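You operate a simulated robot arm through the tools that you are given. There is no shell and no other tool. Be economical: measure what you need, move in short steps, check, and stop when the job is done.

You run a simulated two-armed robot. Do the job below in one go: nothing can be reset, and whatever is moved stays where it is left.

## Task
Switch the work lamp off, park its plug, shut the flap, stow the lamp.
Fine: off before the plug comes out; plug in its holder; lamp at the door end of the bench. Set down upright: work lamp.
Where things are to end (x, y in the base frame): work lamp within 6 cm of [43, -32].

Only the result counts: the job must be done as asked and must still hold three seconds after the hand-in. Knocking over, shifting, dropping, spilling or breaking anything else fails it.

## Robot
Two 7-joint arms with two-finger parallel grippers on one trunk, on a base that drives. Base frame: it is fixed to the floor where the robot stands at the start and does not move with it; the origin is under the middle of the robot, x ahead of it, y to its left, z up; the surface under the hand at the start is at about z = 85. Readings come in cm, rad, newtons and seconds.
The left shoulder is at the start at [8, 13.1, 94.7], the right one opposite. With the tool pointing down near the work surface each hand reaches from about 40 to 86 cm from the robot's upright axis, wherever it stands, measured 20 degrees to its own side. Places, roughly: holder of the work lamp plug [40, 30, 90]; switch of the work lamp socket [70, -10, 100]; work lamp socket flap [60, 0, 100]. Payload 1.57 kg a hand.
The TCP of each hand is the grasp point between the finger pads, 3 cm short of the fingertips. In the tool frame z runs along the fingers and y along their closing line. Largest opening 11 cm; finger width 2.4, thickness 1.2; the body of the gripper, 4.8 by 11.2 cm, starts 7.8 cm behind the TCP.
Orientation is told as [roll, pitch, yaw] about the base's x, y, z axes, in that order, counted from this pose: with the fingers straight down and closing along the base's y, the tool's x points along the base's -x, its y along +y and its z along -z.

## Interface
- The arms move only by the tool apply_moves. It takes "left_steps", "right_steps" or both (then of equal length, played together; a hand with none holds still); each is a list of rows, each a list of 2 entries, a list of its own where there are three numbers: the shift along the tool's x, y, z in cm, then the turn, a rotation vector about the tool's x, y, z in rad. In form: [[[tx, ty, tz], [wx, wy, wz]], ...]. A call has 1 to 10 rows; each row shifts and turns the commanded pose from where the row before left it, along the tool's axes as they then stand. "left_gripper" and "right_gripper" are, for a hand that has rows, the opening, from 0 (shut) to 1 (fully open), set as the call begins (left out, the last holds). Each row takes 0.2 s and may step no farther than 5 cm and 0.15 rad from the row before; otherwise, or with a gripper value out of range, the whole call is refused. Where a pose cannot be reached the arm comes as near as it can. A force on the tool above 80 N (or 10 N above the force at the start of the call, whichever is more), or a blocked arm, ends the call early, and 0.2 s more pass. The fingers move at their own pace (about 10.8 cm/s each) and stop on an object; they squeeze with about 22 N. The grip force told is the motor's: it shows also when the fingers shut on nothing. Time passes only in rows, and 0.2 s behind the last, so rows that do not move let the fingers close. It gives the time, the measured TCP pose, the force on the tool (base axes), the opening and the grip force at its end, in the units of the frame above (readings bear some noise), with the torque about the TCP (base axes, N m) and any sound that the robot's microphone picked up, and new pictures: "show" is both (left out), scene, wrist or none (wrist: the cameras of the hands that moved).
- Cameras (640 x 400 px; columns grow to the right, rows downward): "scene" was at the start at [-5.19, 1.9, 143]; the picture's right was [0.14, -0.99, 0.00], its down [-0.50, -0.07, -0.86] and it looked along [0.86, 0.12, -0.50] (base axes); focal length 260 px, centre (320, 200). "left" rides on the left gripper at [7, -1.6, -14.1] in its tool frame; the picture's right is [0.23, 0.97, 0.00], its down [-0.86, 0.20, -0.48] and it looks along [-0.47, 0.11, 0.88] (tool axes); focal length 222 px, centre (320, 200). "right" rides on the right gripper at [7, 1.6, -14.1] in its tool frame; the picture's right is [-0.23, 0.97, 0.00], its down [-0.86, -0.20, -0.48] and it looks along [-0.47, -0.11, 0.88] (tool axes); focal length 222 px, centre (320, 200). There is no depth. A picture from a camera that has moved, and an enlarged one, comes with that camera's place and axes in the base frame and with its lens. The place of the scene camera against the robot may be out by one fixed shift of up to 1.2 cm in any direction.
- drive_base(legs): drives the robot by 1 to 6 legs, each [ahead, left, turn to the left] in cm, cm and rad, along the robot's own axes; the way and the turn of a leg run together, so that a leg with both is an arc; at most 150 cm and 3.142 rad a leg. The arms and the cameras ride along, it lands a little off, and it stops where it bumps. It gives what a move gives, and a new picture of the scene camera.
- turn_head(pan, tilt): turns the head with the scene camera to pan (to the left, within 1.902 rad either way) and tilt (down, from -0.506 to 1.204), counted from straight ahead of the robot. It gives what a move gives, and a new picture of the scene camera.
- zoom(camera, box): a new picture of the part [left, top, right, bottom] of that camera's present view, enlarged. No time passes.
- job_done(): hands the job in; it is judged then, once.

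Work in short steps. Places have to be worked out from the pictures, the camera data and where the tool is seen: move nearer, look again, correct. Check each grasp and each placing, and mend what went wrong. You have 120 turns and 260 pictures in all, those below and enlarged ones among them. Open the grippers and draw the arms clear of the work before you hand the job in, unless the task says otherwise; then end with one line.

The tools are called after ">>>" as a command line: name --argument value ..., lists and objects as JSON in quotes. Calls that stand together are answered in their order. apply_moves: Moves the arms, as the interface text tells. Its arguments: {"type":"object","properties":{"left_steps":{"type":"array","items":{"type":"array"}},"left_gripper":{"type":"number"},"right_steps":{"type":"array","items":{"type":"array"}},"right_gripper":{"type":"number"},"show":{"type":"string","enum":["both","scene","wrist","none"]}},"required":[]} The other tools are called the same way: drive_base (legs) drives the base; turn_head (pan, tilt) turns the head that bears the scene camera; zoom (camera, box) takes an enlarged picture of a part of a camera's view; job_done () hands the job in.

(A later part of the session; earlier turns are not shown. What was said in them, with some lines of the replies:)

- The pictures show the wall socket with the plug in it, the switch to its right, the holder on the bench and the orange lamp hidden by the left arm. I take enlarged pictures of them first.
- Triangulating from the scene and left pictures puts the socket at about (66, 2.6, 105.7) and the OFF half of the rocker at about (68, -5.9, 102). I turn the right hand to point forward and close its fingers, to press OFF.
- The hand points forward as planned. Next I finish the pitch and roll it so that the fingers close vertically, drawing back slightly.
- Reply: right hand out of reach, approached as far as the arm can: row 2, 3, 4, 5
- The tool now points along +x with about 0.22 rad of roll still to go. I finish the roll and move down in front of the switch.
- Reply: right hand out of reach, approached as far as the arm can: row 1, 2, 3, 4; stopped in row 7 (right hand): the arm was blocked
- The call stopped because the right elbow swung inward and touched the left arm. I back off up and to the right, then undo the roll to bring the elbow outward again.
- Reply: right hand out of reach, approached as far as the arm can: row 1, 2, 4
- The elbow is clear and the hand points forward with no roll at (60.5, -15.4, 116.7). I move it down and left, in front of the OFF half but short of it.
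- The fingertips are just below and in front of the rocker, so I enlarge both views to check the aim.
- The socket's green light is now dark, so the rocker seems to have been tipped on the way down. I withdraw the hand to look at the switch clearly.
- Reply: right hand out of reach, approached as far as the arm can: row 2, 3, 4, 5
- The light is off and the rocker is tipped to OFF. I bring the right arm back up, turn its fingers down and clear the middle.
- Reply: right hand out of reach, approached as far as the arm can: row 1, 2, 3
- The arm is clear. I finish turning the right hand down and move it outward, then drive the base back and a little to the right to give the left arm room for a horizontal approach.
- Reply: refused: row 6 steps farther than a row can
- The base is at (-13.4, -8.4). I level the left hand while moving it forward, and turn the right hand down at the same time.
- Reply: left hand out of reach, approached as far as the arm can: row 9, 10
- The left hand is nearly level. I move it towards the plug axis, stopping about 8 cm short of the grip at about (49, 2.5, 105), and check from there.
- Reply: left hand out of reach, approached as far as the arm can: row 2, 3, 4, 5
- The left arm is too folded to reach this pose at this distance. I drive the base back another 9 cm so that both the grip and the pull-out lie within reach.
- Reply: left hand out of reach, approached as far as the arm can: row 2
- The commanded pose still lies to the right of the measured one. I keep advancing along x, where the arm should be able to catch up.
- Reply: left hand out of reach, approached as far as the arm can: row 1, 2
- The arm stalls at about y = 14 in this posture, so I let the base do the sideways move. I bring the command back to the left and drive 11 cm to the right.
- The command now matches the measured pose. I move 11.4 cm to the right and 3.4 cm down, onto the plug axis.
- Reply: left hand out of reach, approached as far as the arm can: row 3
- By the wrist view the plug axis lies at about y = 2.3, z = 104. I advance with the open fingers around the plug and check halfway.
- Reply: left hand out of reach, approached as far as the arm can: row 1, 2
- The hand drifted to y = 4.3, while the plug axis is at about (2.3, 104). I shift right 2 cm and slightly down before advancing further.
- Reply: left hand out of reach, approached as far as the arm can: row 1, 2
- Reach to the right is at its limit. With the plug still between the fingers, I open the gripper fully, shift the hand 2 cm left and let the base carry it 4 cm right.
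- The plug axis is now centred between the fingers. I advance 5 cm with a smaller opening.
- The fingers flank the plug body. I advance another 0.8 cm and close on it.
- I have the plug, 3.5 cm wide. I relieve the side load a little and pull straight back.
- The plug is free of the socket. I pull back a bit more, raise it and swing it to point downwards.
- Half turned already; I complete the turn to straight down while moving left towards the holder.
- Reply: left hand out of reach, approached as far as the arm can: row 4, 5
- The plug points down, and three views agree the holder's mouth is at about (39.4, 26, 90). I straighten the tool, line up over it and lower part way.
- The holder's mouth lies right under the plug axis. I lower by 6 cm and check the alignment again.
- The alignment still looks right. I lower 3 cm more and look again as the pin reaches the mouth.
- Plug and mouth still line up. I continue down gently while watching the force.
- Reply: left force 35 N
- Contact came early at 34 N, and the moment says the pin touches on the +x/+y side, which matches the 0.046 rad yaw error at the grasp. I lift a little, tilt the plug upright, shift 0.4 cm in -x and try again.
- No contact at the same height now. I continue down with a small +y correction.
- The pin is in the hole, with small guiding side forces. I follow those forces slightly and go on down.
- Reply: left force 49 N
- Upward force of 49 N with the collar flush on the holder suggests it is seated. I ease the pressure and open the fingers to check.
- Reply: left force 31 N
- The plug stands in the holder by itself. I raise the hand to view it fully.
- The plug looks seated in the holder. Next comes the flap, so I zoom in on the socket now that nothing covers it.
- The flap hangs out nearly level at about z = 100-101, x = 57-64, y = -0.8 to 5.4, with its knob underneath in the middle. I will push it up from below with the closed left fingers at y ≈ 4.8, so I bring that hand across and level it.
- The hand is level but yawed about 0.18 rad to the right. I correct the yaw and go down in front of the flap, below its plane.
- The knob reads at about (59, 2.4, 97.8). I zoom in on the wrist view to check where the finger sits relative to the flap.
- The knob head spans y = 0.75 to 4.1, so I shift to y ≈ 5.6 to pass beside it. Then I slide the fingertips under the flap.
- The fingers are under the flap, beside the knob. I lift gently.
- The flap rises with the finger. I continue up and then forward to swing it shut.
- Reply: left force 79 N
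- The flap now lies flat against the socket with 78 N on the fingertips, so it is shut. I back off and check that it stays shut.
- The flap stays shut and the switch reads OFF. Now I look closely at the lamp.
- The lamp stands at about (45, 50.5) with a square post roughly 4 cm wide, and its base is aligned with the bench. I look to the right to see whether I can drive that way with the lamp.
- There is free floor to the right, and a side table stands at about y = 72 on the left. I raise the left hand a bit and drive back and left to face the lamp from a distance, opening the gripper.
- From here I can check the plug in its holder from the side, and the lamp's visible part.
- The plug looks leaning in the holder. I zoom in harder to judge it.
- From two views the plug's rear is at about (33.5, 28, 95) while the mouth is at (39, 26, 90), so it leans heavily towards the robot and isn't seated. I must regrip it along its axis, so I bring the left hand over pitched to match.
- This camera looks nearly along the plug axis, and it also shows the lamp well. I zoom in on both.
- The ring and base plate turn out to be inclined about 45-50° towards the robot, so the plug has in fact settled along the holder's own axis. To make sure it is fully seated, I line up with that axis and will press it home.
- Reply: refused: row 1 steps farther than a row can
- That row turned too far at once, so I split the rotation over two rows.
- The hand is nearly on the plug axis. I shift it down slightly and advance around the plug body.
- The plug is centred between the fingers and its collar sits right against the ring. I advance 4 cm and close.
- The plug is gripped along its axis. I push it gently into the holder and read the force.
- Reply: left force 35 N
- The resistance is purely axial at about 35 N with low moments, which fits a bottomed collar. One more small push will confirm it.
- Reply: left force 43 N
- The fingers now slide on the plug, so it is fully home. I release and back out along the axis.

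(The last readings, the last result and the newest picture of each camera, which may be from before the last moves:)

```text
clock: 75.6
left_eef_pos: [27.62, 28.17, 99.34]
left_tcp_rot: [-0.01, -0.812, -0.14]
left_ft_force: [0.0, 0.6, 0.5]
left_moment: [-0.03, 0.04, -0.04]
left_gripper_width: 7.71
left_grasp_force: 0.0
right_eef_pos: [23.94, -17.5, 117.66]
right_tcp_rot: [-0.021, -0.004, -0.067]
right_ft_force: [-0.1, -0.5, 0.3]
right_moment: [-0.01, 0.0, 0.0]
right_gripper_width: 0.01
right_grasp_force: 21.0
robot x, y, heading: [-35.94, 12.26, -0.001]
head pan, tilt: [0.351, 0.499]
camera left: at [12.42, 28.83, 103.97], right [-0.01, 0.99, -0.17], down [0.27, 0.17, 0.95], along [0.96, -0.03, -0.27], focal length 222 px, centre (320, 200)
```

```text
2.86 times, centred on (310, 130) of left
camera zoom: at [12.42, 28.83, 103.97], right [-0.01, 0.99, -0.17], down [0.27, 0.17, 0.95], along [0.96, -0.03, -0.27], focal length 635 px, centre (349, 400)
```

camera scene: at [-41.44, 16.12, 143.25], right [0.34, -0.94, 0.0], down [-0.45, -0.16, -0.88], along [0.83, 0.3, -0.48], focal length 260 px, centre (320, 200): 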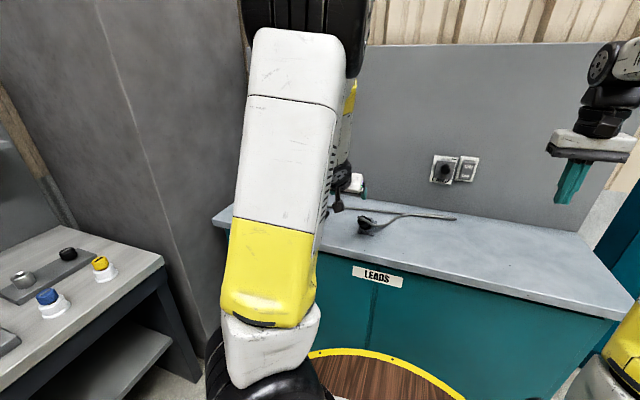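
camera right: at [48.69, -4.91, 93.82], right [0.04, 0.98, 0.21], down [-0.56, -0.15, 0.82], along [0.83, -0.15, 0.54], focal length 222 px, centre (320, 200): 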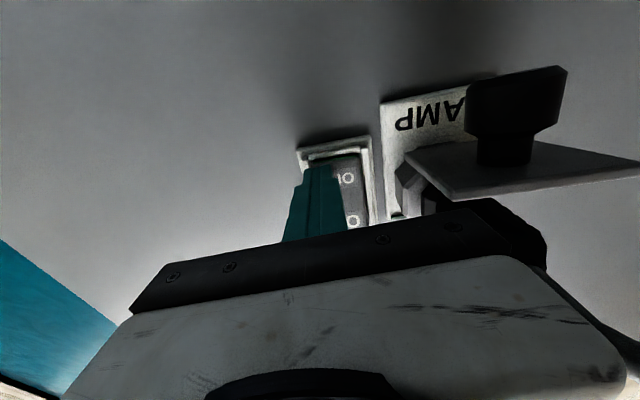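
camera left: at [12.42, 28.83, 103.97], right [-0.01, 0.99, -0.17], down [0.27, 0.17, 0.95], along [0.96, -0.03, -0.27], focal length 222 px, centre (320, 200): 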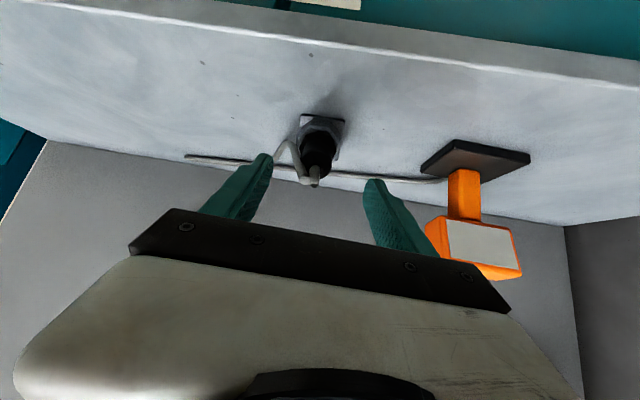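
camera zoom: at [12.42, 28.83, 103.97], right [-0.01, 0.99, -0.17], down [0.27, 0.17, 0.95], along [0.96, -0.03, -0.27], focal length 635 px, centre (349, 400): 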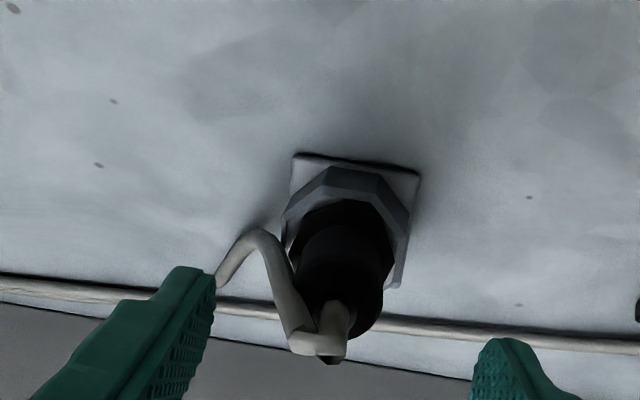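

The plug is well seated. Now for the lamp: I back off, level the hand and carry it left in front of the lamp post.

>>> apply_moves --left_steps '[[[-2, 0, -1], [0, 0, 0]], [[0, 0, 0], [-0.1, 0, -0.095]], [[0, 3.5, 0], [0, -0.15, 0]], [[0, 3.5, 0], [0, -0.15, 0]], [[0, 3.5, 0], [0, -0.15, 0]], [[0, 3.5, 0], [0, -0.15, 0]], [[0, 3.5, 0], [0, -0.15, 0]], [[0, 3.5, 0], [0, 0, 0]], [[0, 0, 0], [0, 0, 0]]]' --left_gripper 0.9 --show "both"

```text
clock: 77.6
left_eef_pos: [28.5, 49.15, 101.39]
left_tcp_rot: [-0.541, -1.56, 0.533]
left_ft_force: [0.5, 0.5, 0.2]
left_moment: [0.0, -0.03, -0.02]
left_gripper_width: 9.9
left_grasp_force: 0.1
right_eef_pos: [23.79, -17.45, 117.7]
right_tcp_rot: [-0.022, -0.003, -0.066]
right_ft_force: [-0.3, 0.3, 1.0]
right_moment: [0.0, -0.02, 0.02]
right_gripper_width: 0.0
right_grasp_force: 21.3
robot x, y, heading: [-35.68, 12.17, -0.003]
head pan, tilt: [0.351, 0.499]
camera scene: at [-41.44, 16.05, 143.25], right [0.34, -0.94, 0.0], down [-0.45, -0.16, -0.88], along [0.83, 0.3, -0.48], focal length 260 px, centre (320, 200)
camera left: at [14.21, 47.63, 94.43], right [0.01, 0.97, -0.23], down [-0.47, 0.21, 0.86], along [0.88, 0.1, 0.46], focal length 222 px, centre (320, 200)
```

scene: 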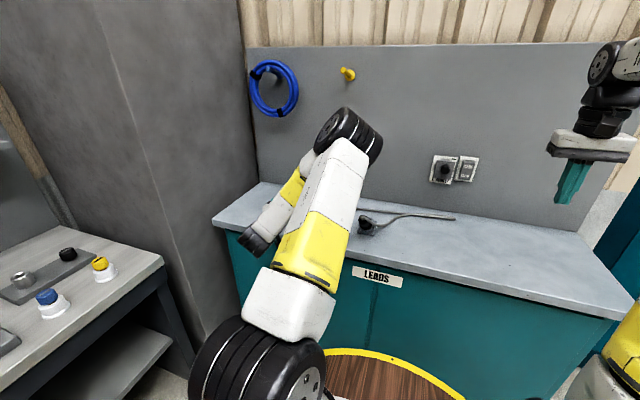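
left: 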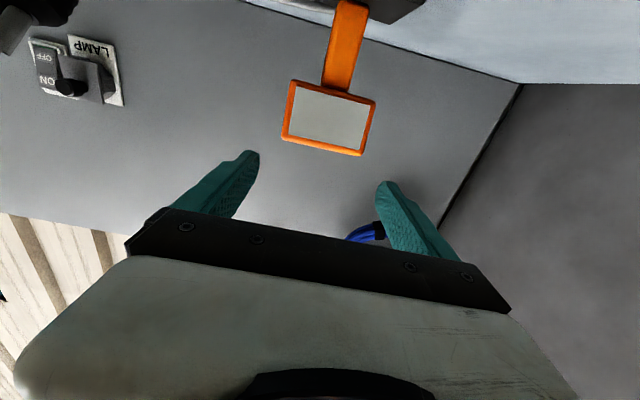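

The post is at about x = 44.2, y = 49.1, spanning z = 87 to 94.7. I lower the hand to z = 92 at this distance and check.

>>> apply_moves --left_steps '[[[3, 0, 0], [0, 0, 0]], [[3, 0, 0], [0, 0, 0]], [[3.4, 0, 1], [0, 0, 0]], [[0, 0, 0], [0, 0, 0]]]' --show "both"

```text
clock: 78.6
left_eef_pos: [29.52, 48.89, 91.72]
left_tcp_rot: [-0.484, -1.558, 0.478]
left_ft_force: [0.2, 0.6, 0.9]
left_moment: [-0.01, 0.04, 0.0]
left_gripper_width: 9.88
left_grasp_force: 0.1
right_eef_pos: [23.91, -17.49, 117.66]
right_tcp_rot: [-0.021, -0.004, -0.066]
right_ft_force: [0.0, -0.1, 0.5]
right_moment: [-0.01, 0.03, 0.02]
right_gripper_width: 0.0
right_grasp_force: 21.9
robot x, y, heading: [-35.94, 12.33, -0.003]
head pan, tilt: [0.351, 0.499]
camera scene: at [-41.44, 16.04, 143.25], right [0.34, -0.94, 0.0], down [-0.45, -0.16, -0.88], along [0.83, 0.3, -0.48], focal length 260 px, centre (320, 200)
camera left: at [15.11, 47.44, 85.0], right [0.01, 0.97, -0.23], down [-0.47, 0.21, 0.86], along [0.88, 0.1, 0.46], focal length 222 px, centre (320, 200)
```

scene: 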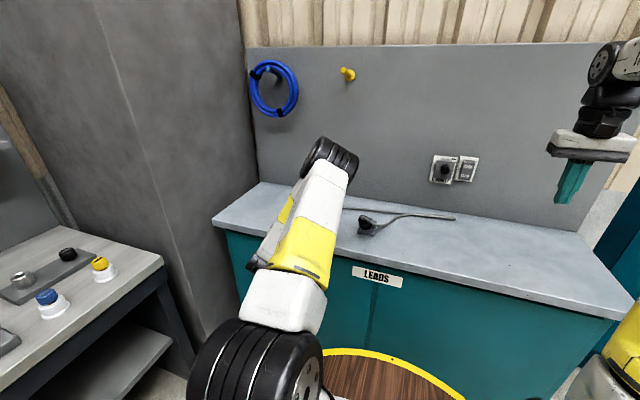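
left: 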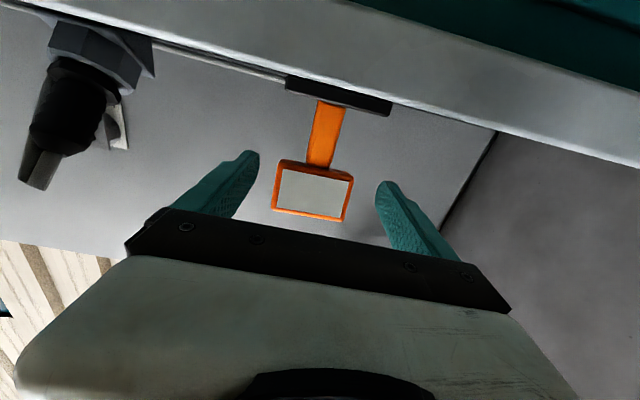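

The post lines up at y = 49.1. I advance around it in small steps.

>>> apply_moves --left_steps '[[[0, 0.2, 3], [0, 0, 0]], [[0, 0, 3], [0, 0, 0]], [[0, 0, 3], [0, 0, 0]], [[0, 0, 2], [0, 0, 0]], [[0, 0, 0], [0, 0, 0]]]' --show "both"

>>> zoom --camera "left" --box '[200, 60, 460, 250]'

```text
clock: 79.8
left_eef_pos: [40.44, 49.18, 91.61]
left_tcp_rot: [-0.509, -1.56, 0.501]
left_ft_force: [0.7, 0.6, 0.0]
left_moment: [0.02, 0.0, -0.03]
left_gripper_width: 9.89
left_grasp_force: 0.1
right_eef_pos: [23.94, -17.45, 117.6]
right_tcp_rot: [-0.02, -0.003, -0.066]
right_ft_force: [-0.6, 0.0, -0.3]
right_moment: [0.01, -0.02, 0.0]
right_gripper_width: 0.0
right_grasp_force: 21.4
robot x, y, heading: [-35.63, 12.37, -0.004]
head pan, tilt: [0.351, 0.499]
camera scene: at [-41.43, 16.04, 143.25], right [0.34, -0.94, 0.0], down [-0.45, -0.16, -0.88], along [0.83, 0.3, -0.48], focal length 260 px, centre (320, 200)
camera left: at [26.13, 47.6, 84.88], right [0.01, 0.97, -0.23], down [-0.47, 0.21, 0.86], along [0.88, 0.1, 0.46], focal length 222 px, centre (320, 200)
```

scene: 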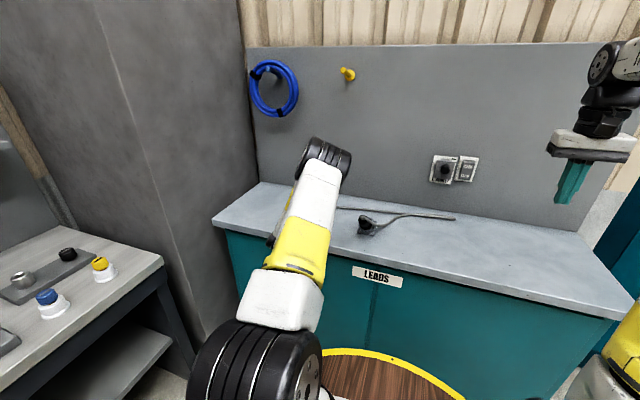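
left: 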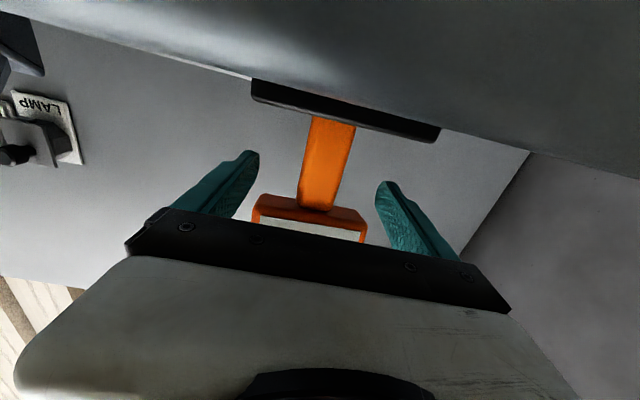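

```text
2.11 times, centred on (330, 155) of left
camera zoom: at [26.13, 47.6, 84.88], right [0.01, 0.97, -0.23], down [-0.47, 0.21, 0.86], along [0.88, 0.1, 0.46], focal length 468 px, centre (299, 295)
```

zoom: 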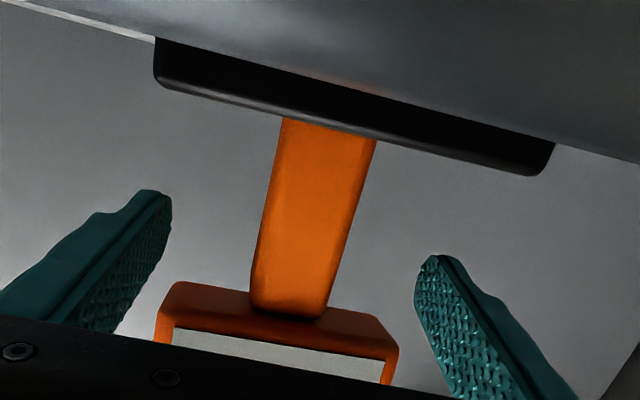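

The post is between the open fingers and clear of everything. I advance 3.8 cm more and close.

>>> apply_moves --left_steps '[[[0, 0, 2], [0, 0, 0]], [[0, 0, 1.8], [0, 0, 0]], [[0, 0, 0], [0, 0, 0]]]' --show "none"

>>> apply_moves --left_steps '[[[0, 0, 0], [0, 0, 0]], [[0, 0, 0], [0, 0, 0]], [[0, 0, 0], [0, 0, 0]], [[0, 0, 0], [0, 0, 0]]]' --left_gripper 0 --show "wrist"

```text
clock: 80.3
left_eef_pos: [41.94, 49.49, 90.92]
left_tcp_rot: [-0.369, -1.534, 0.369]
left_ft_force: [-18.7, -1.2, 0.6]
left_moment: [-0.06, 1.46, -0.1]
left_gripper_width: 9.91
left_grasp_force: 0.0
right_eef_pos: [23.76, -17.37, 117.72]
right_tcp_rot: [-0.02, -0.005, -0.066]
right_ft_force: [0.0, 0.1, -0.1]
right_moment: [0.02, -0.02, -0.01]
right_gripper_width: 0.02
right_grasp_force: 21.3
robot x, y, heading: [-35.87, 12.58, -0.0]
head pan, tilt: [0.351, 0.499]
stopped in row 2 (left hand): the force on the tool passed its limit at 113 N (the readings are from after the stop); the commanded pose is now the measured one
```

```text
clock: 81.3
left_eef_pos: [41.9, 49.44, 91.09]
left_tcp_rot: [-0.364, -1.535, 0.365]
left_ft_force: [-37.8, 2.3, 0.8]
left_moment: [0.76, 2.35, -0.99]
left_gripper_width: 3.46
left_grasp_force: 22.0
right_eef_pos: [23.71, -17.33, 117.73]
right_tcp_rot: [-0.021, -0.004, -0.065]
right_ft_force: [0.3, -0.3, -0.7]
right_moment: [0.0, 0.01, 0.01]
right_gripper_width: 0.01
right_grasp_force: 21.5
robot x, y, heading: [-36.06, 12.09, -0.002]
head pan, tilt: [0.351, 0.499]
camera left: at [27.42, 47.83, 84.48], right [-0.01, 0.97, -0.24], down [-0.45, 0.21, 0.87], along [0.89, 0.11, 0.43], focal length 222 px, centre (320, 200)
```

left: 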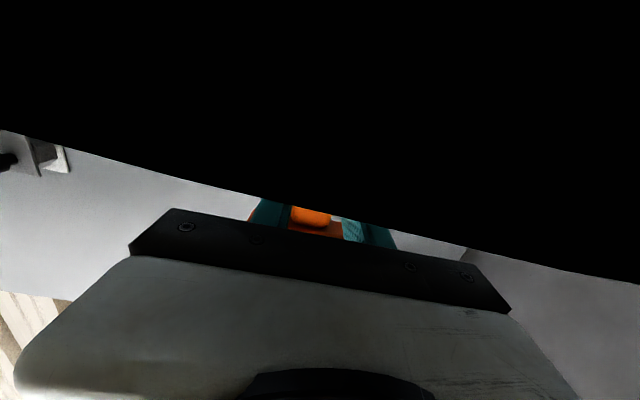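

The advance stopped because the wrist touched the bench edge, but the fingers now hold the post at 3.5 cm. I relax slightly backwards and lift.

>>> apply_moves --left_steps '[[[-0.3, 0, -0.3], [0, 0, 0]], [[-1, 0, 0], [0, 0, 0]], [[-1, 0, 0], [0, 0, 0]], [[-1, 0, 0], [0, 0, 0]], [[0, 0, 0], [0, 0, 0]]]' --show "both"

```text
clock: 82.5
left_eef_pos: [42.15, 49.26, 94.33]
left_tcp_rot: [-0.46, -1.541, 0.457]
left_ft_force: [0.4, -0.1, -7.3]
left_moment: [0.02, 0.11, 0.03]
left_gripper_width: 3.39
left_grasp_force: 21.6
right_eef_pos: [23.91, -17.47, 117.72]
right_tcp_rot: [-0.022, -0.004, -0.066]
right_ft_force: [-1.2, -0.5, 0.1]
right_moment: [-0.02, -0.01, 0.02]
right_gripper_width: 0.02
right_grasp_force: 21.8
robot x, y, heading: [-35.58, 12.07, -0.005]
head pan, tilt: [0.351, 0.499]
camera scene: at [-41.46, 16.03, 143.25], right [0.34, -0.94, 0.0], down [-0.45, -0.16, -0.88], along [0.83, 0.3, -0.48], focal length 260 px, centre (320, 200)
camera left: at [27.64, 47.7, 87.9], right [0.0, 0.97, -0.24], down [-0.45, 0.21, 0.87], along [0.89, 0.11, 0.44], focal length 222 px, centre (320, 200)
```

scene: 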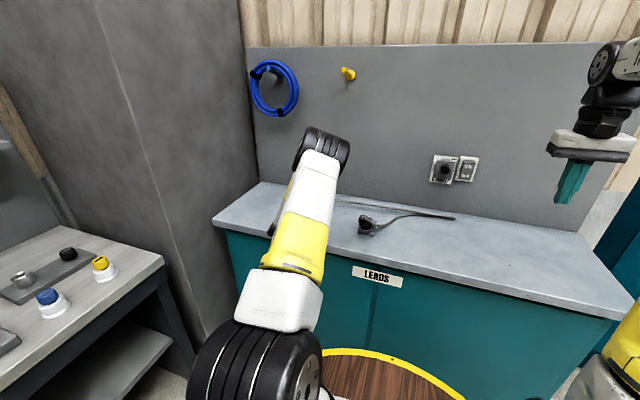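
left: 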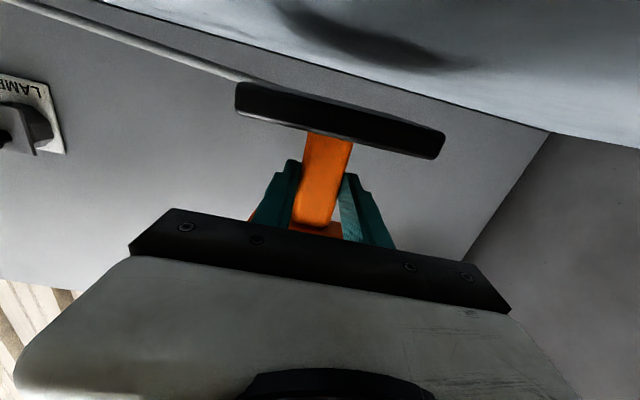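

The lamp is off the bench, weighs about 7 N and hangs straight. I raise it to clear the plug and holder before driving.

>>> apply_moves --left_steps '[[[-3, 0, 0], [0, 0, 0]], [[-3, 0, 0], [0, 0, 0]], [[-3, 0, 0], [0, 0, 0]], [[-3, 0, 0], [0, 0, 0]], [[-3, 0, 0], [0, 0, 0]], [[-3, 0, 0], [0, 0, 0]], [[0, 0, 0], [0, 0, 0]]]' --show "both"

```text
clock: 84.1
left_eef_pos: [42.48, 49.68, 112.52]
left_tcp_rot: [-0.419, -1.538, 0.418]
left_ft_force: [0.4, -0.4, -6.9]
left_moment: [0.01, 0.09, -0.02]
left_gripper_width: 3.38
left_grasp_force: 21.8
right_eef_pos: [23.77, -17.43, 117.7]
right_tcp_rot: [-0.02, -0.003, -0.065]
right_ft_force: [-0.9, 0.9, 0.8]
right_moment: [-0.01, 0.01, -0.02]
right_gripper_width: 0.0
right_grasp_force: 21.1
robot x, y, heading: [-35.81, 12.29, -0.003]
head pan, tilt: [0.351, 0.499]
camera scene: at [-41.48, 16.03, 143.25], right [0.34, -0.94, 0.0], down [-0.45, -0.16, -0.88], along [0.83, 0.3, -0.48], focal length 260 px, centre (320, 200)
camera left: at [27.97, 48.05, 105.9], right [0.0, 0.97, -0.24], down [-0.45, 0.21, 0.87], along [0.89, 0.11, 0.44], focal length 222 px, centre (320, 200)
```

scene: 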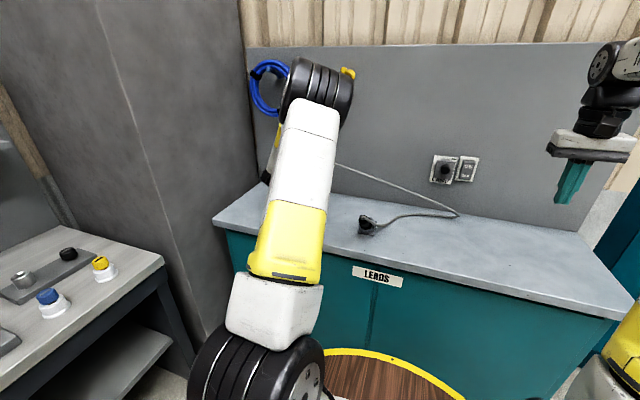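
left: 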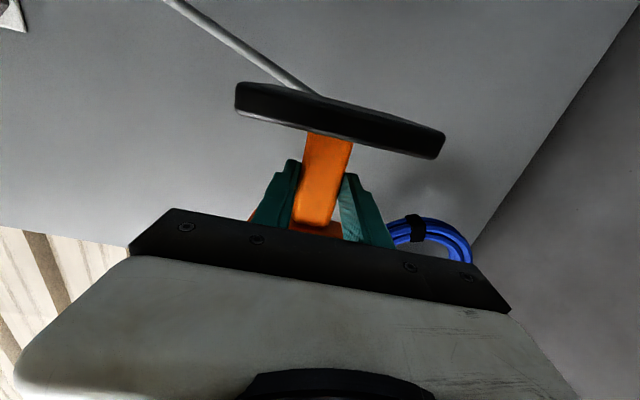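

The cable follows with slack. I drive right in two legs, to end with the lamp near y = -32.

>>> drive_base --legs '[[0, -40, 0]]'

```text
clock: 86.6
left_eef_pos: [42.37, 9.24, 112.42]
left_tcp_rot: [-0.427, -1.538, 0.421]
left_ft_force: [0.3, 0.8, -7.1]
left_moment: [0.0, 0.15, 0.0]
left_gripper_width: 3.38
left_grasp_force: 22.1
right_eef_pos: [23.56, -57.77, 117.55]
right_tcp_rot: [-0.021, -0.004, -0.069]
right_ft_force: [-0.6, 0.5, -0.2]
right_moment: [0.02, -0.01, -0.01]
right_gripper_width: 0.0
right_grasp_force: 21.6
robot x, y, heading: [-35.91, -27.82, -0.002]
head pan, tilt: [0.351, 0.499]
camera scene: at [-41.63, -24.21, 143.25], right [0.34, -0.94, 0.0], down [-0.45, -0.16, -0.88], along [0.83, 0.3, -0.48], focal length 260 px, centre (320, 200)
```

scene: 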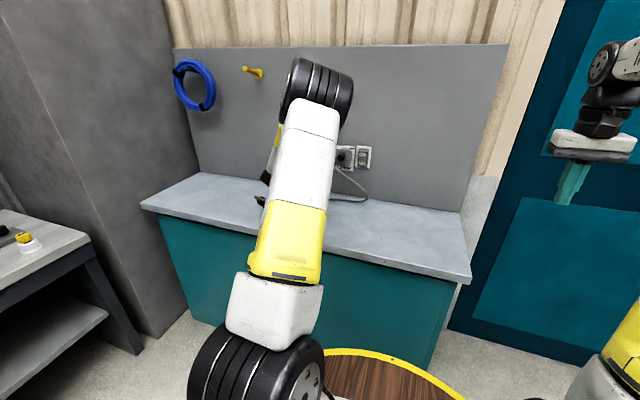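

All is well so far, with the lamp held steady. I drive the second leg.

>>> drive_base --legs '[[0, -41, 0]]'

>>> zoom --camera "left" --box '[0, 0, 640, 400]'

```text
clock: 89.1
left_eef_pos: [42.26, -31.9, 112.33]
left_tcp_rot: [-0.423, -1.537, 0.414]
left_ft_force: [-0.4, -0.4, -6.4]
left_moment: [-0.01, 0.12, -0.02]
left_gripper_width: 3.4
left_grasp_force: 21.9
right_eef_pos: [23.26, -98.97, 117.68]
right_tcp_rot: [-0.02, -0.004, -0.071]
right_ft_force: [-0.2, 0.6, 0.3]
right_moment: [0.0, -0.01, -0.01]
right_gripper_width: 0.0
right_grasp_force: 20.7
robot x, y, heading: [-36.38, -68.66, -0.01]
head pan, tilt: [0.351, 0.499]
camera scene: at [-41.9, -65.14, 143.25], right [0.34, -0.94, 0.0], down [-0.45, -0.16, -0.88], along [0.83, 0.29, -0.48], focal length 260 px, centre (320, 200)
```

scene: 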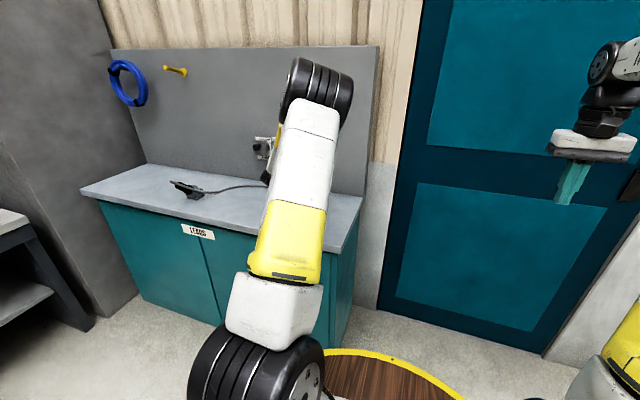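

```text
1.00 times, centred on (320, 200) of left (not enlarged: the box is as wide or as high as the picture)
camera zoom: at [27.73, -33.54, 105.86], right [0.0, 0.97, -0.24], down [-0.45, 0.22, 0.87], along [0.89, 0.11, 0.44], focal length 222 px, centre (320, 200)
```

zoom: 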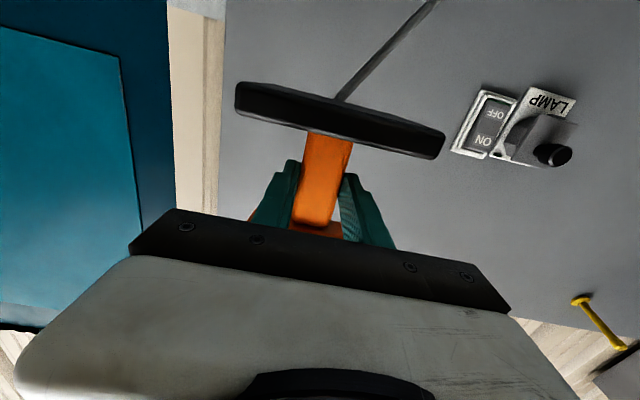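

The lamp is at y ≈ -32 and the plug is still in its holder. I draw back 2.7 cm so the wrist clears the bench edge, and lower most of the way.

>>> apply_moves --left_steps '[[[0, 0, -2.7], [0, 0, 0]], [[3, 0, 0], [0, 0, 0]], [[3, 0, 0], [0, 0, 0]], [[3, 0, 0], [0, 0, 0]], [[3, 0, 0], [0, 0, 0]], [[3, 0, 0], [0, 0, 0]], [[2.5, 0, 0], [0, 0, 0]], [[0, 0, 0], [0, 0, 0]]]' --show "both"

```text
clock: 90.9
left_eef_pos: [38.91, -32.14, 94.93]
left_tcp_rot: [-0.425, -1.538, 0.418]
left_ft_force: [-0.3, -0.4, -7.3]
left_moment: [-0.02, 0.14, 0.0]
left_gripper_width: 3.38
left_grasp_force: 22.1
right_eef_pos: [23.29, -99.0, 117.61]
right_tcp_rot: [-0.022, -0.003, -0.072]
right_ft_force: [0.0, 0.1, -0.4]
right_moment: [0.0, 0.0, -0.01]
right_gripper_width: 0.0
right_grasp_force: 21.5
robot x, y, heading: [-36.81, -68.53, -0.005]
head pan, tilt: [0.351, 0.499]
camera scene: at [-41.91, -65.15, 143.25], right [0.34, -0.94, 0.0], down [-0.45, -0.16, -0.88], along [0.83, 0.29, -0.48], focal length 260 px, centre (320, 200)
camera left: at [24.5, -33.74, 88.38], right [0.0, 0.97, -0.24], down [-0.45, 0.22, 0.87], along [0.89, 0.11, 0.44], focal length 222 px, centre (320, 200)
```

scene: 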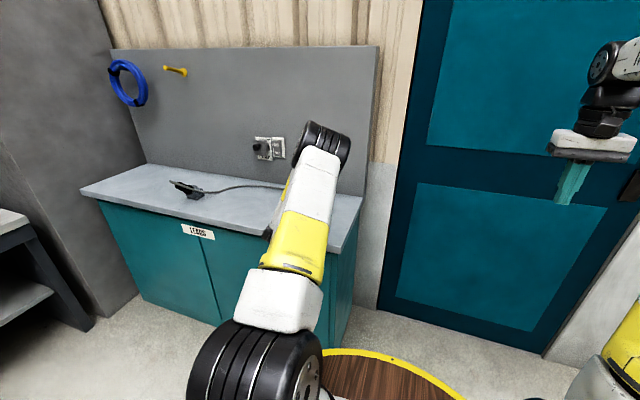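
left: 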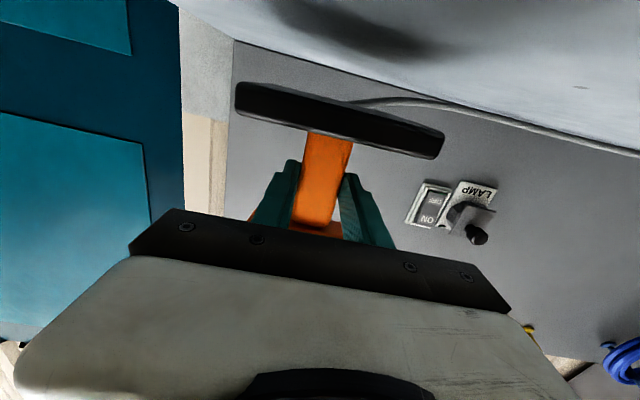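

The lamp centre sits about 2.3 cm ahead of the TCP. I move forward 0.8 cm and lower in small steps until the weight comes off.

>>> apply_moves --left_steps '[[[0, 0, 0.8], [0, 0, 0]], [[1.2, 0, 0], [0, 0, 0]], [[1, 0, 0], [0, 0, 0]], [[0.7, 0, 0], [0, 0, 0]], [[0.4, 0, 0], [0, 0, 0]], [[0, 0, 0], [0, 0, 0]]]' --show "wrist"

```text
clock: 92.3
left_eef_pos: [39.71, -32.2, 91.52]
left_tcp_rot: [-0.419, -1.538, 0.413]
left_ft_force: [-0.1, 0.6, -5.9]
left_moment: [0.0, 0.11, -0.01]
left_gripper_width: 3.39
left_grasp_force: 21.6
right_eef_pos: [23.28, -98.93, 117.62]
right_tcp_rot: [-0.022, -0.004, -0.069]
right_ft_force: [0.1, 0.7, -0.4]
right_moment: [0.04, 0.02, 0.03]
right_gripper_width: 0.01
right_grasp_force: 21.1
robot x, y, heading: [-36.42, -69.09, -0.011]
head pan, tilt: [0.351, 0.499]
camera left: at [25.24, -33.82, 85.08], right [0.0, 0.97, -0.24], down [-0.45, 0.22, 0.87], along [0.89, 0.11, 0.44], focal length 222 px, centre (320, 200)
```

left: 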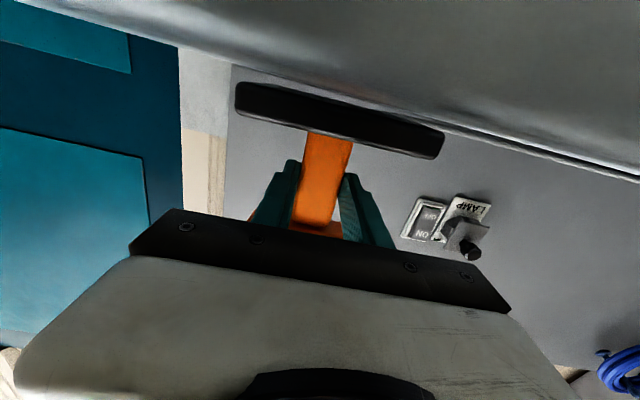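

Weight is still in the hand, so the base is just above the bench. I lower in 0.2 cm steps.

>>> apply_moves --left_steps '[[[0.2, 0, 0], [0, 0, 0]], [[0.2, 0, 0], [0, 0, 0]], [[0, 0, 0], [0, 0, 0]]]' --show "none"

>>> apply_moves --left_steps '[[[0.2, 0, 0], [0, 0, 0]], [[0, 0, 0], [0, 0, 0]]]' --show "none"

```text
clock: 93.1
left_eef_pos: [39.69, -32.22, 91.28]
left_tcp_rot: [-0.425, -1.537, 0.413]
left_ft_force: [0.1, 0.3, -7.0]
left_moment: [-0.02, 0.17, 0.0]
left_gripper_width: 3.38
left_grasp_force: 21.9
right_eef_pos: [23.27, -99.01, 117.63]
right_tcp_rot: [-0.02, -0.004, -0.07]
right_ft_force: [0.2, -0.9, -0.6]
right_moment: [-0.02, -0.01, 0.0]
right_gripper_width: 0.01
right_grasp_force: 21.4
robot x, y, heading: [-36.34, -68.93, -0.006]
head pan, tilt: [0.351, 0.499]
```

```text
clock: 93.7
left_eef_pos: [39.68, -32.29, 91.08]
left_tcp_rot: [-0.426, -1.539, 0.417]
left_ft_force: [-0.7, -0.3, -3.4]
left_moment: [0.15, 0.26, 0.05]
left_gripper_width: 3.38
left_grasp_force: 22.5
right_eef_pos: [23.2, -98.98, 117.64]
right_tcp_rot: [-0.021, -0.005, -0.068]
right_ft_force: [0.4, 0.3, 0.7]
right_moment: [-0.04, 0.0, 0.01]
right_gripper_width: 0.02
right_grasp_force: 21.5
robot x, y, heading: [-36.72, -68.81, -0.006]
head pan, tilt: [0.351, 0.499]
```

Contact is starting at z = 91.1, as at the pick-up. I go down 0.2 cm more and open the fingers.

>>> apply_moves --left_steps '[[[0.2, 0, 0], [0, 0, 0]], [[0, 0, 0], [0, 0, 0]]]' --show "none"

>>> apply_moves --left_steps '[[[0, 0, 0], [0, 0, 0]], [[0, 0, 0], [0, 0, 0]], [[0, 0, 0], [0, 0, 0]]]' --left_gripper 0.9 --show "wrist"

```text
clock: 94.3
left_eef_pos: [39.66, -32.28, 91.1]
left_tcp_rot: [-0.43, -1.54, 0.419]
left_ft_force: [0.5, -1.5, 5.9]
left_moment: [0.6, 0.45, 0.03]
left_gripper_width: 3.36
left_grasp_force: 21.9
right_eef_pos: [23.19, -99.04, 117.72]
right_tcp_rot: [-0.021, -0.005, -0.073]
right_ft_force: [-0.7, 0.2, 0.3]
right_moment: [-0.01, 0.0, 0.01]
right_gripper_width: 0.0
right_grasp_force: 21.2
robot x, y, heading: [-36.26, -68.85, -0.005]
head pan, tilt: [0.351, 0.499]
```

```text
clock: 95.1
left_eef_pos: [39.79, -32.22, 90.88]
left_tcp_rot: [-0.421, -1.536, 0.412]
left_ft_force: [-0.4, -0.1, -0.3]
left_moment: [-0.03, 0.03, 0.02]
left_gripper_width: 9.92
left_grasp_force: 0.1
right_eef_pos: [23.25, -98.97, 117.72]
right_tcp_rot: [-0.02, -0.004, -0.072]
right_ft_force: [0.5, -0.5, 0.3]
right_moment: [-0.03, 0.02, 0.04]
right_gripper_width: 0.01
right_grasp_force: 21.5
robot x, y, heading: [-36.63, -68.93, -0.004]
head pan, tilt: [0.351, 0.499]
camera left: at [25.23, -33.84, 84.35], right [0.0, 0.97, -0.24], down [-0.45, 0.22, 0.87], along [0.89, 0.11, 0.44], focal length 222 px, centre (320, 200)
```

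left: 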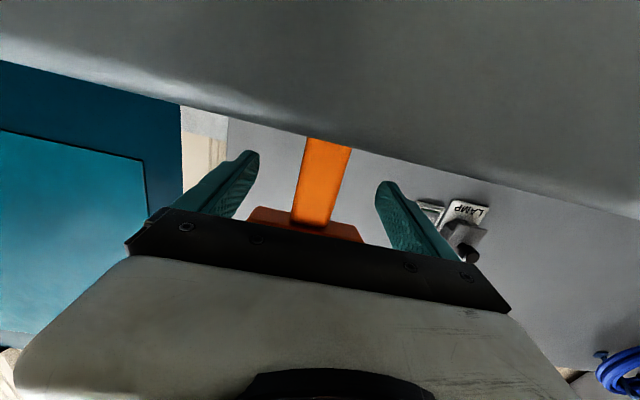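

The lamp stands by itself. I pull the hand straight back, clear of lamp and bench, and raise it.

>>> apply_moves --left_steps '[[[-0.3, 0, -3], [0, 0, 0]], [[0, 0, -3], [0, 0, 0]], [[0, 0, -3], [0, 0, 0]], [[0, 0, -3], [0, 0, 0]], [[-3, 2, -1], [0, 0, 0]], [[-4, 2, 0], [0, 0, 0]], [[-4, 2, 0], [0, 0, 0]], [[0, 0, 0], [0, 0, 0]]]' --show "both"

```text
clock: 96.9
left_eef_pos: [26.91, -25.86, 102.61]
left_tcp_rot: [-0.423, -1.536, 0.414]
left_ft_force: [-0.8, -0.1, -1.2]
left_moment: [-0.02, -0.02, 0.01]
left_gripper_width: 9.91
left_grasp_force: 0.0
right_eef_pos: [23.19, -98.96, 117.65]
right_tcp_rot: [-0.02, -0.003, -0.072]
right_ft_force: [0.0, 0.5, 0.7]
right_moment: [0.02, 0.01, 0.0]
right_gripper_width: 0.01
right_grasp_force: 20.9
robot x, y, heading: [-36.46, -69.12, -0.005]
head pan, tilt: [0.351, 0.499]
camera scene: at [-41.93, -65.16, 143.25], right [0.34, -0.94, 0.0], down [-0.45, -0.16, -0.88], along [0.83, 0.29, -0.48], focal length 260 px, centre (320, 200)
camera left: at [12.58, -27.5, 95.99], right [0.0, 0.97, -0.24], down [-0.45, 0.22, 0.87], along [0.89, 0.11, 0.44], focal length 222 px, centre (320, 200)
```

scene: 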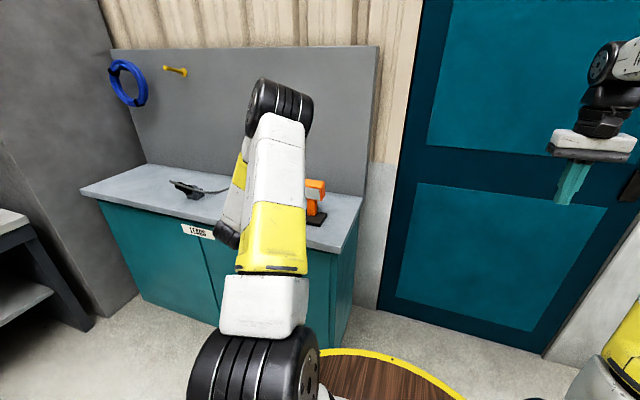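
left: 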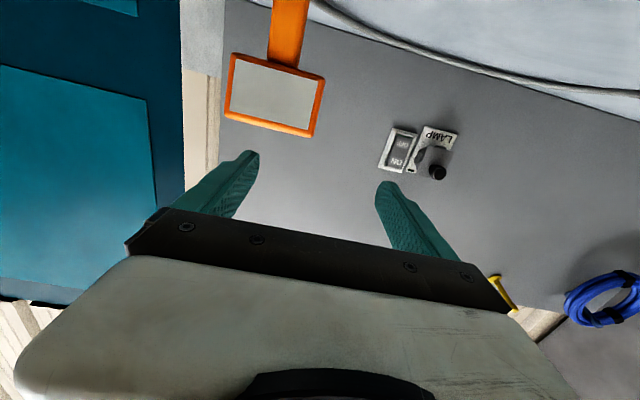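

The lamp stands upright at the door end. I drive back 20 cm to clear the bench and check everything once more.

>>> drive_base --legs '[[-20, 0, 0]]'

>>> zoom --camera "scene" --box '[140, 110, 350, 240]'

>>> zoom --camera "left" --box '[180, 0, 500, 200]'

```text
clock: 98.5
left_eef_pos: [6.98, -25.72, 102.43]
left_tcp_rot: [-0.421, -1.538, 0.412]
left_ft_force: [0.5, 0.3, -0.7]
left_moment: [0.03, -0.01, 0.02]
left_gripper_width: 9.91
left_grasp_force: 0.1
right_eef_pos: [3.2, -98.8, 117.74]
right_tcp_rot: [-0.022, -0.003, -0.07]
right_ft_force: [0.6, -0.2, 0.5]
right_moment: [0.0, 0.01, 0.0]
right_gripper_width: 0.0
right_grasp_force: 21.5
robot x, y, heading: [-56.21, -68.63, -0.008]
head pan, tilt: [0.351, 0.499]
camera scene: at [-61.93, -64.98, 143.25], right [0.34, -0.94, 0.0], down [-0.45, -0.16, -0.88], along [0.83, 0.29, -0.48], focal length 260 px, centre (320, 200)
```

scene: 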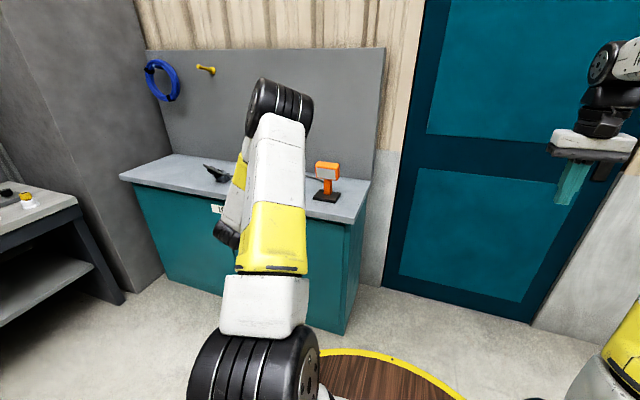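

```text
3.05 times, centred on (245, 175) of scene
camera zoom: at [-61.93, -64.98, 143.25], right [0.34, -0.94, 0.0], down [-0.45, -0.16, -0.88], along [0.83, 0.29, -0.48], focal length 791 px, centre (549, 276)
```

zoom: 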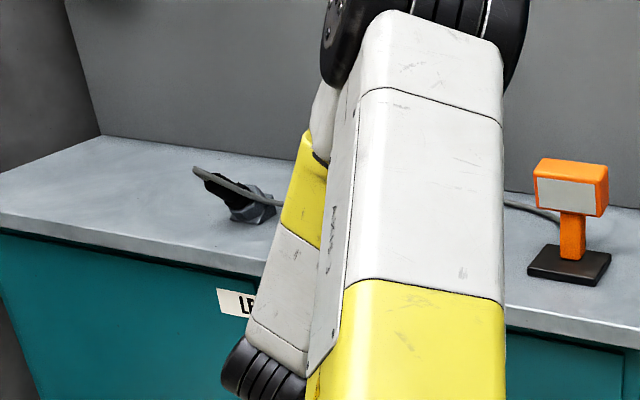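

```text
2.00 times, centred on (340, 100) of left
camera zoom: at [-7.41, -27.35, 95.96], right [0.0, 0.97, -0.24], down [-0.45, 0.22, 0.87], along [0.89, 0.11, 0.44], focal length 444 px, centre (280, 400)
```

zoom: 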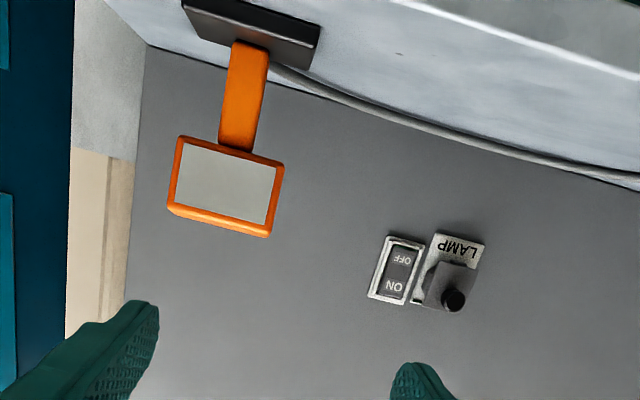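

The lamp is upright at about (41, -32), the plug is in its holder, the flap is shut and the switch is off. I open the right gripper too, then hand in.

>>> apply_moves --right_steps '[[[0, 0, 0], [0, 0, 0]], [[0, 0, 0], [0, 0, 0]], [[0, 0, 0], [0, 0, 0]], [[0, 0, 0], [0, 0, 0]]]' --right_gripper 1 --show "scene"

>>> zoom --camera "scene" --box '[190, 150, 250, 195]'

```text
clock: 99.5
left_eef_pos: [7.07, -25.75, 102.47]
left_tcp_rot: [-0.423, -1.536, 0.415]
left_ft_force: [0.4, 0.8, 0.1]
left_moment: [0.01, -0.01, 0.02]
left_gripper_width: 9.9
left_grasp_force: 0.0
right_eef_pos: [3.19, -98.84, 117.66]
right_tcp_rot: [-0.021, -0.002, -0.071]
right_ft_force: [0.8, -0.5, 0.3]
right_moment: [-0.01, 0.02, 0.01]
right_gripper_width: 11.0
right_grasp_force: 0.1
robot x, y, heading: [-55.98, -68.62, -0.009]
head pan, tilt: [0.351, 0.499]
camera scene: at [-61.94, -64.98, 143.25], right [0.34, -0.94, 0.0], down [-0.45, -0.16, -0.88], along [0.83, 0.29, -0.48], focal length 260 px, centre (320, 200)
```

scene: 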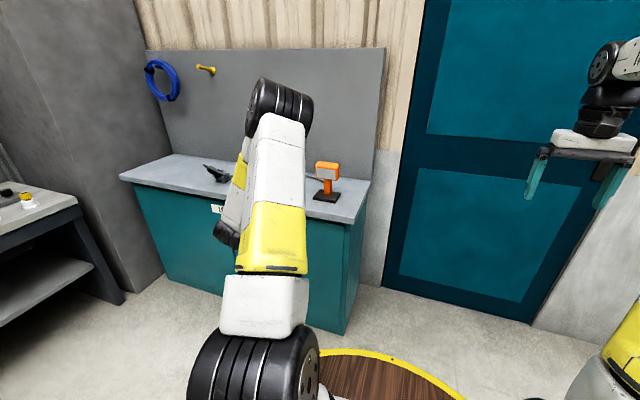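

```text
8.89 times, centred on (220, 172) of scene
camera zoom: at [-61.94, -64.98, 143.25], right [0.34, -0.94, 0.0], down [-0.45, -0.16, -0.88], along [0.83, 0.29, -0.48], focal length 2306 px, centre (1209, 444)
```

zoom: 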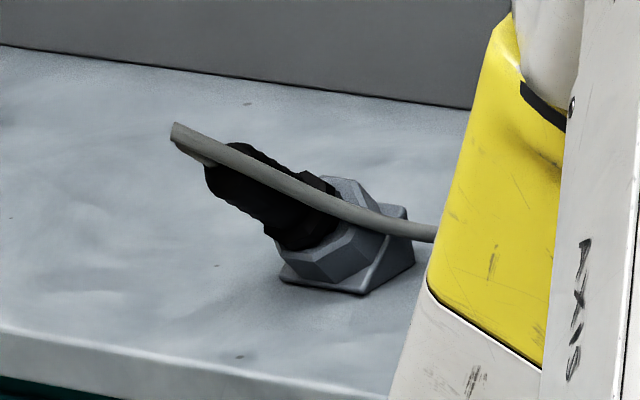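

The enlarged view confirms an inclined holder with the plug fully seated and its collar flush. Everything is in place and both arms are clear, so I hand in.

>>> job_done

```text
The job is handed in.
```

The job is handed in: I switched the lamp off before unplugging it, parked the plug in its holder, shut the flap and set the lamp upright at about (41, -32), within 6 cm of the target.
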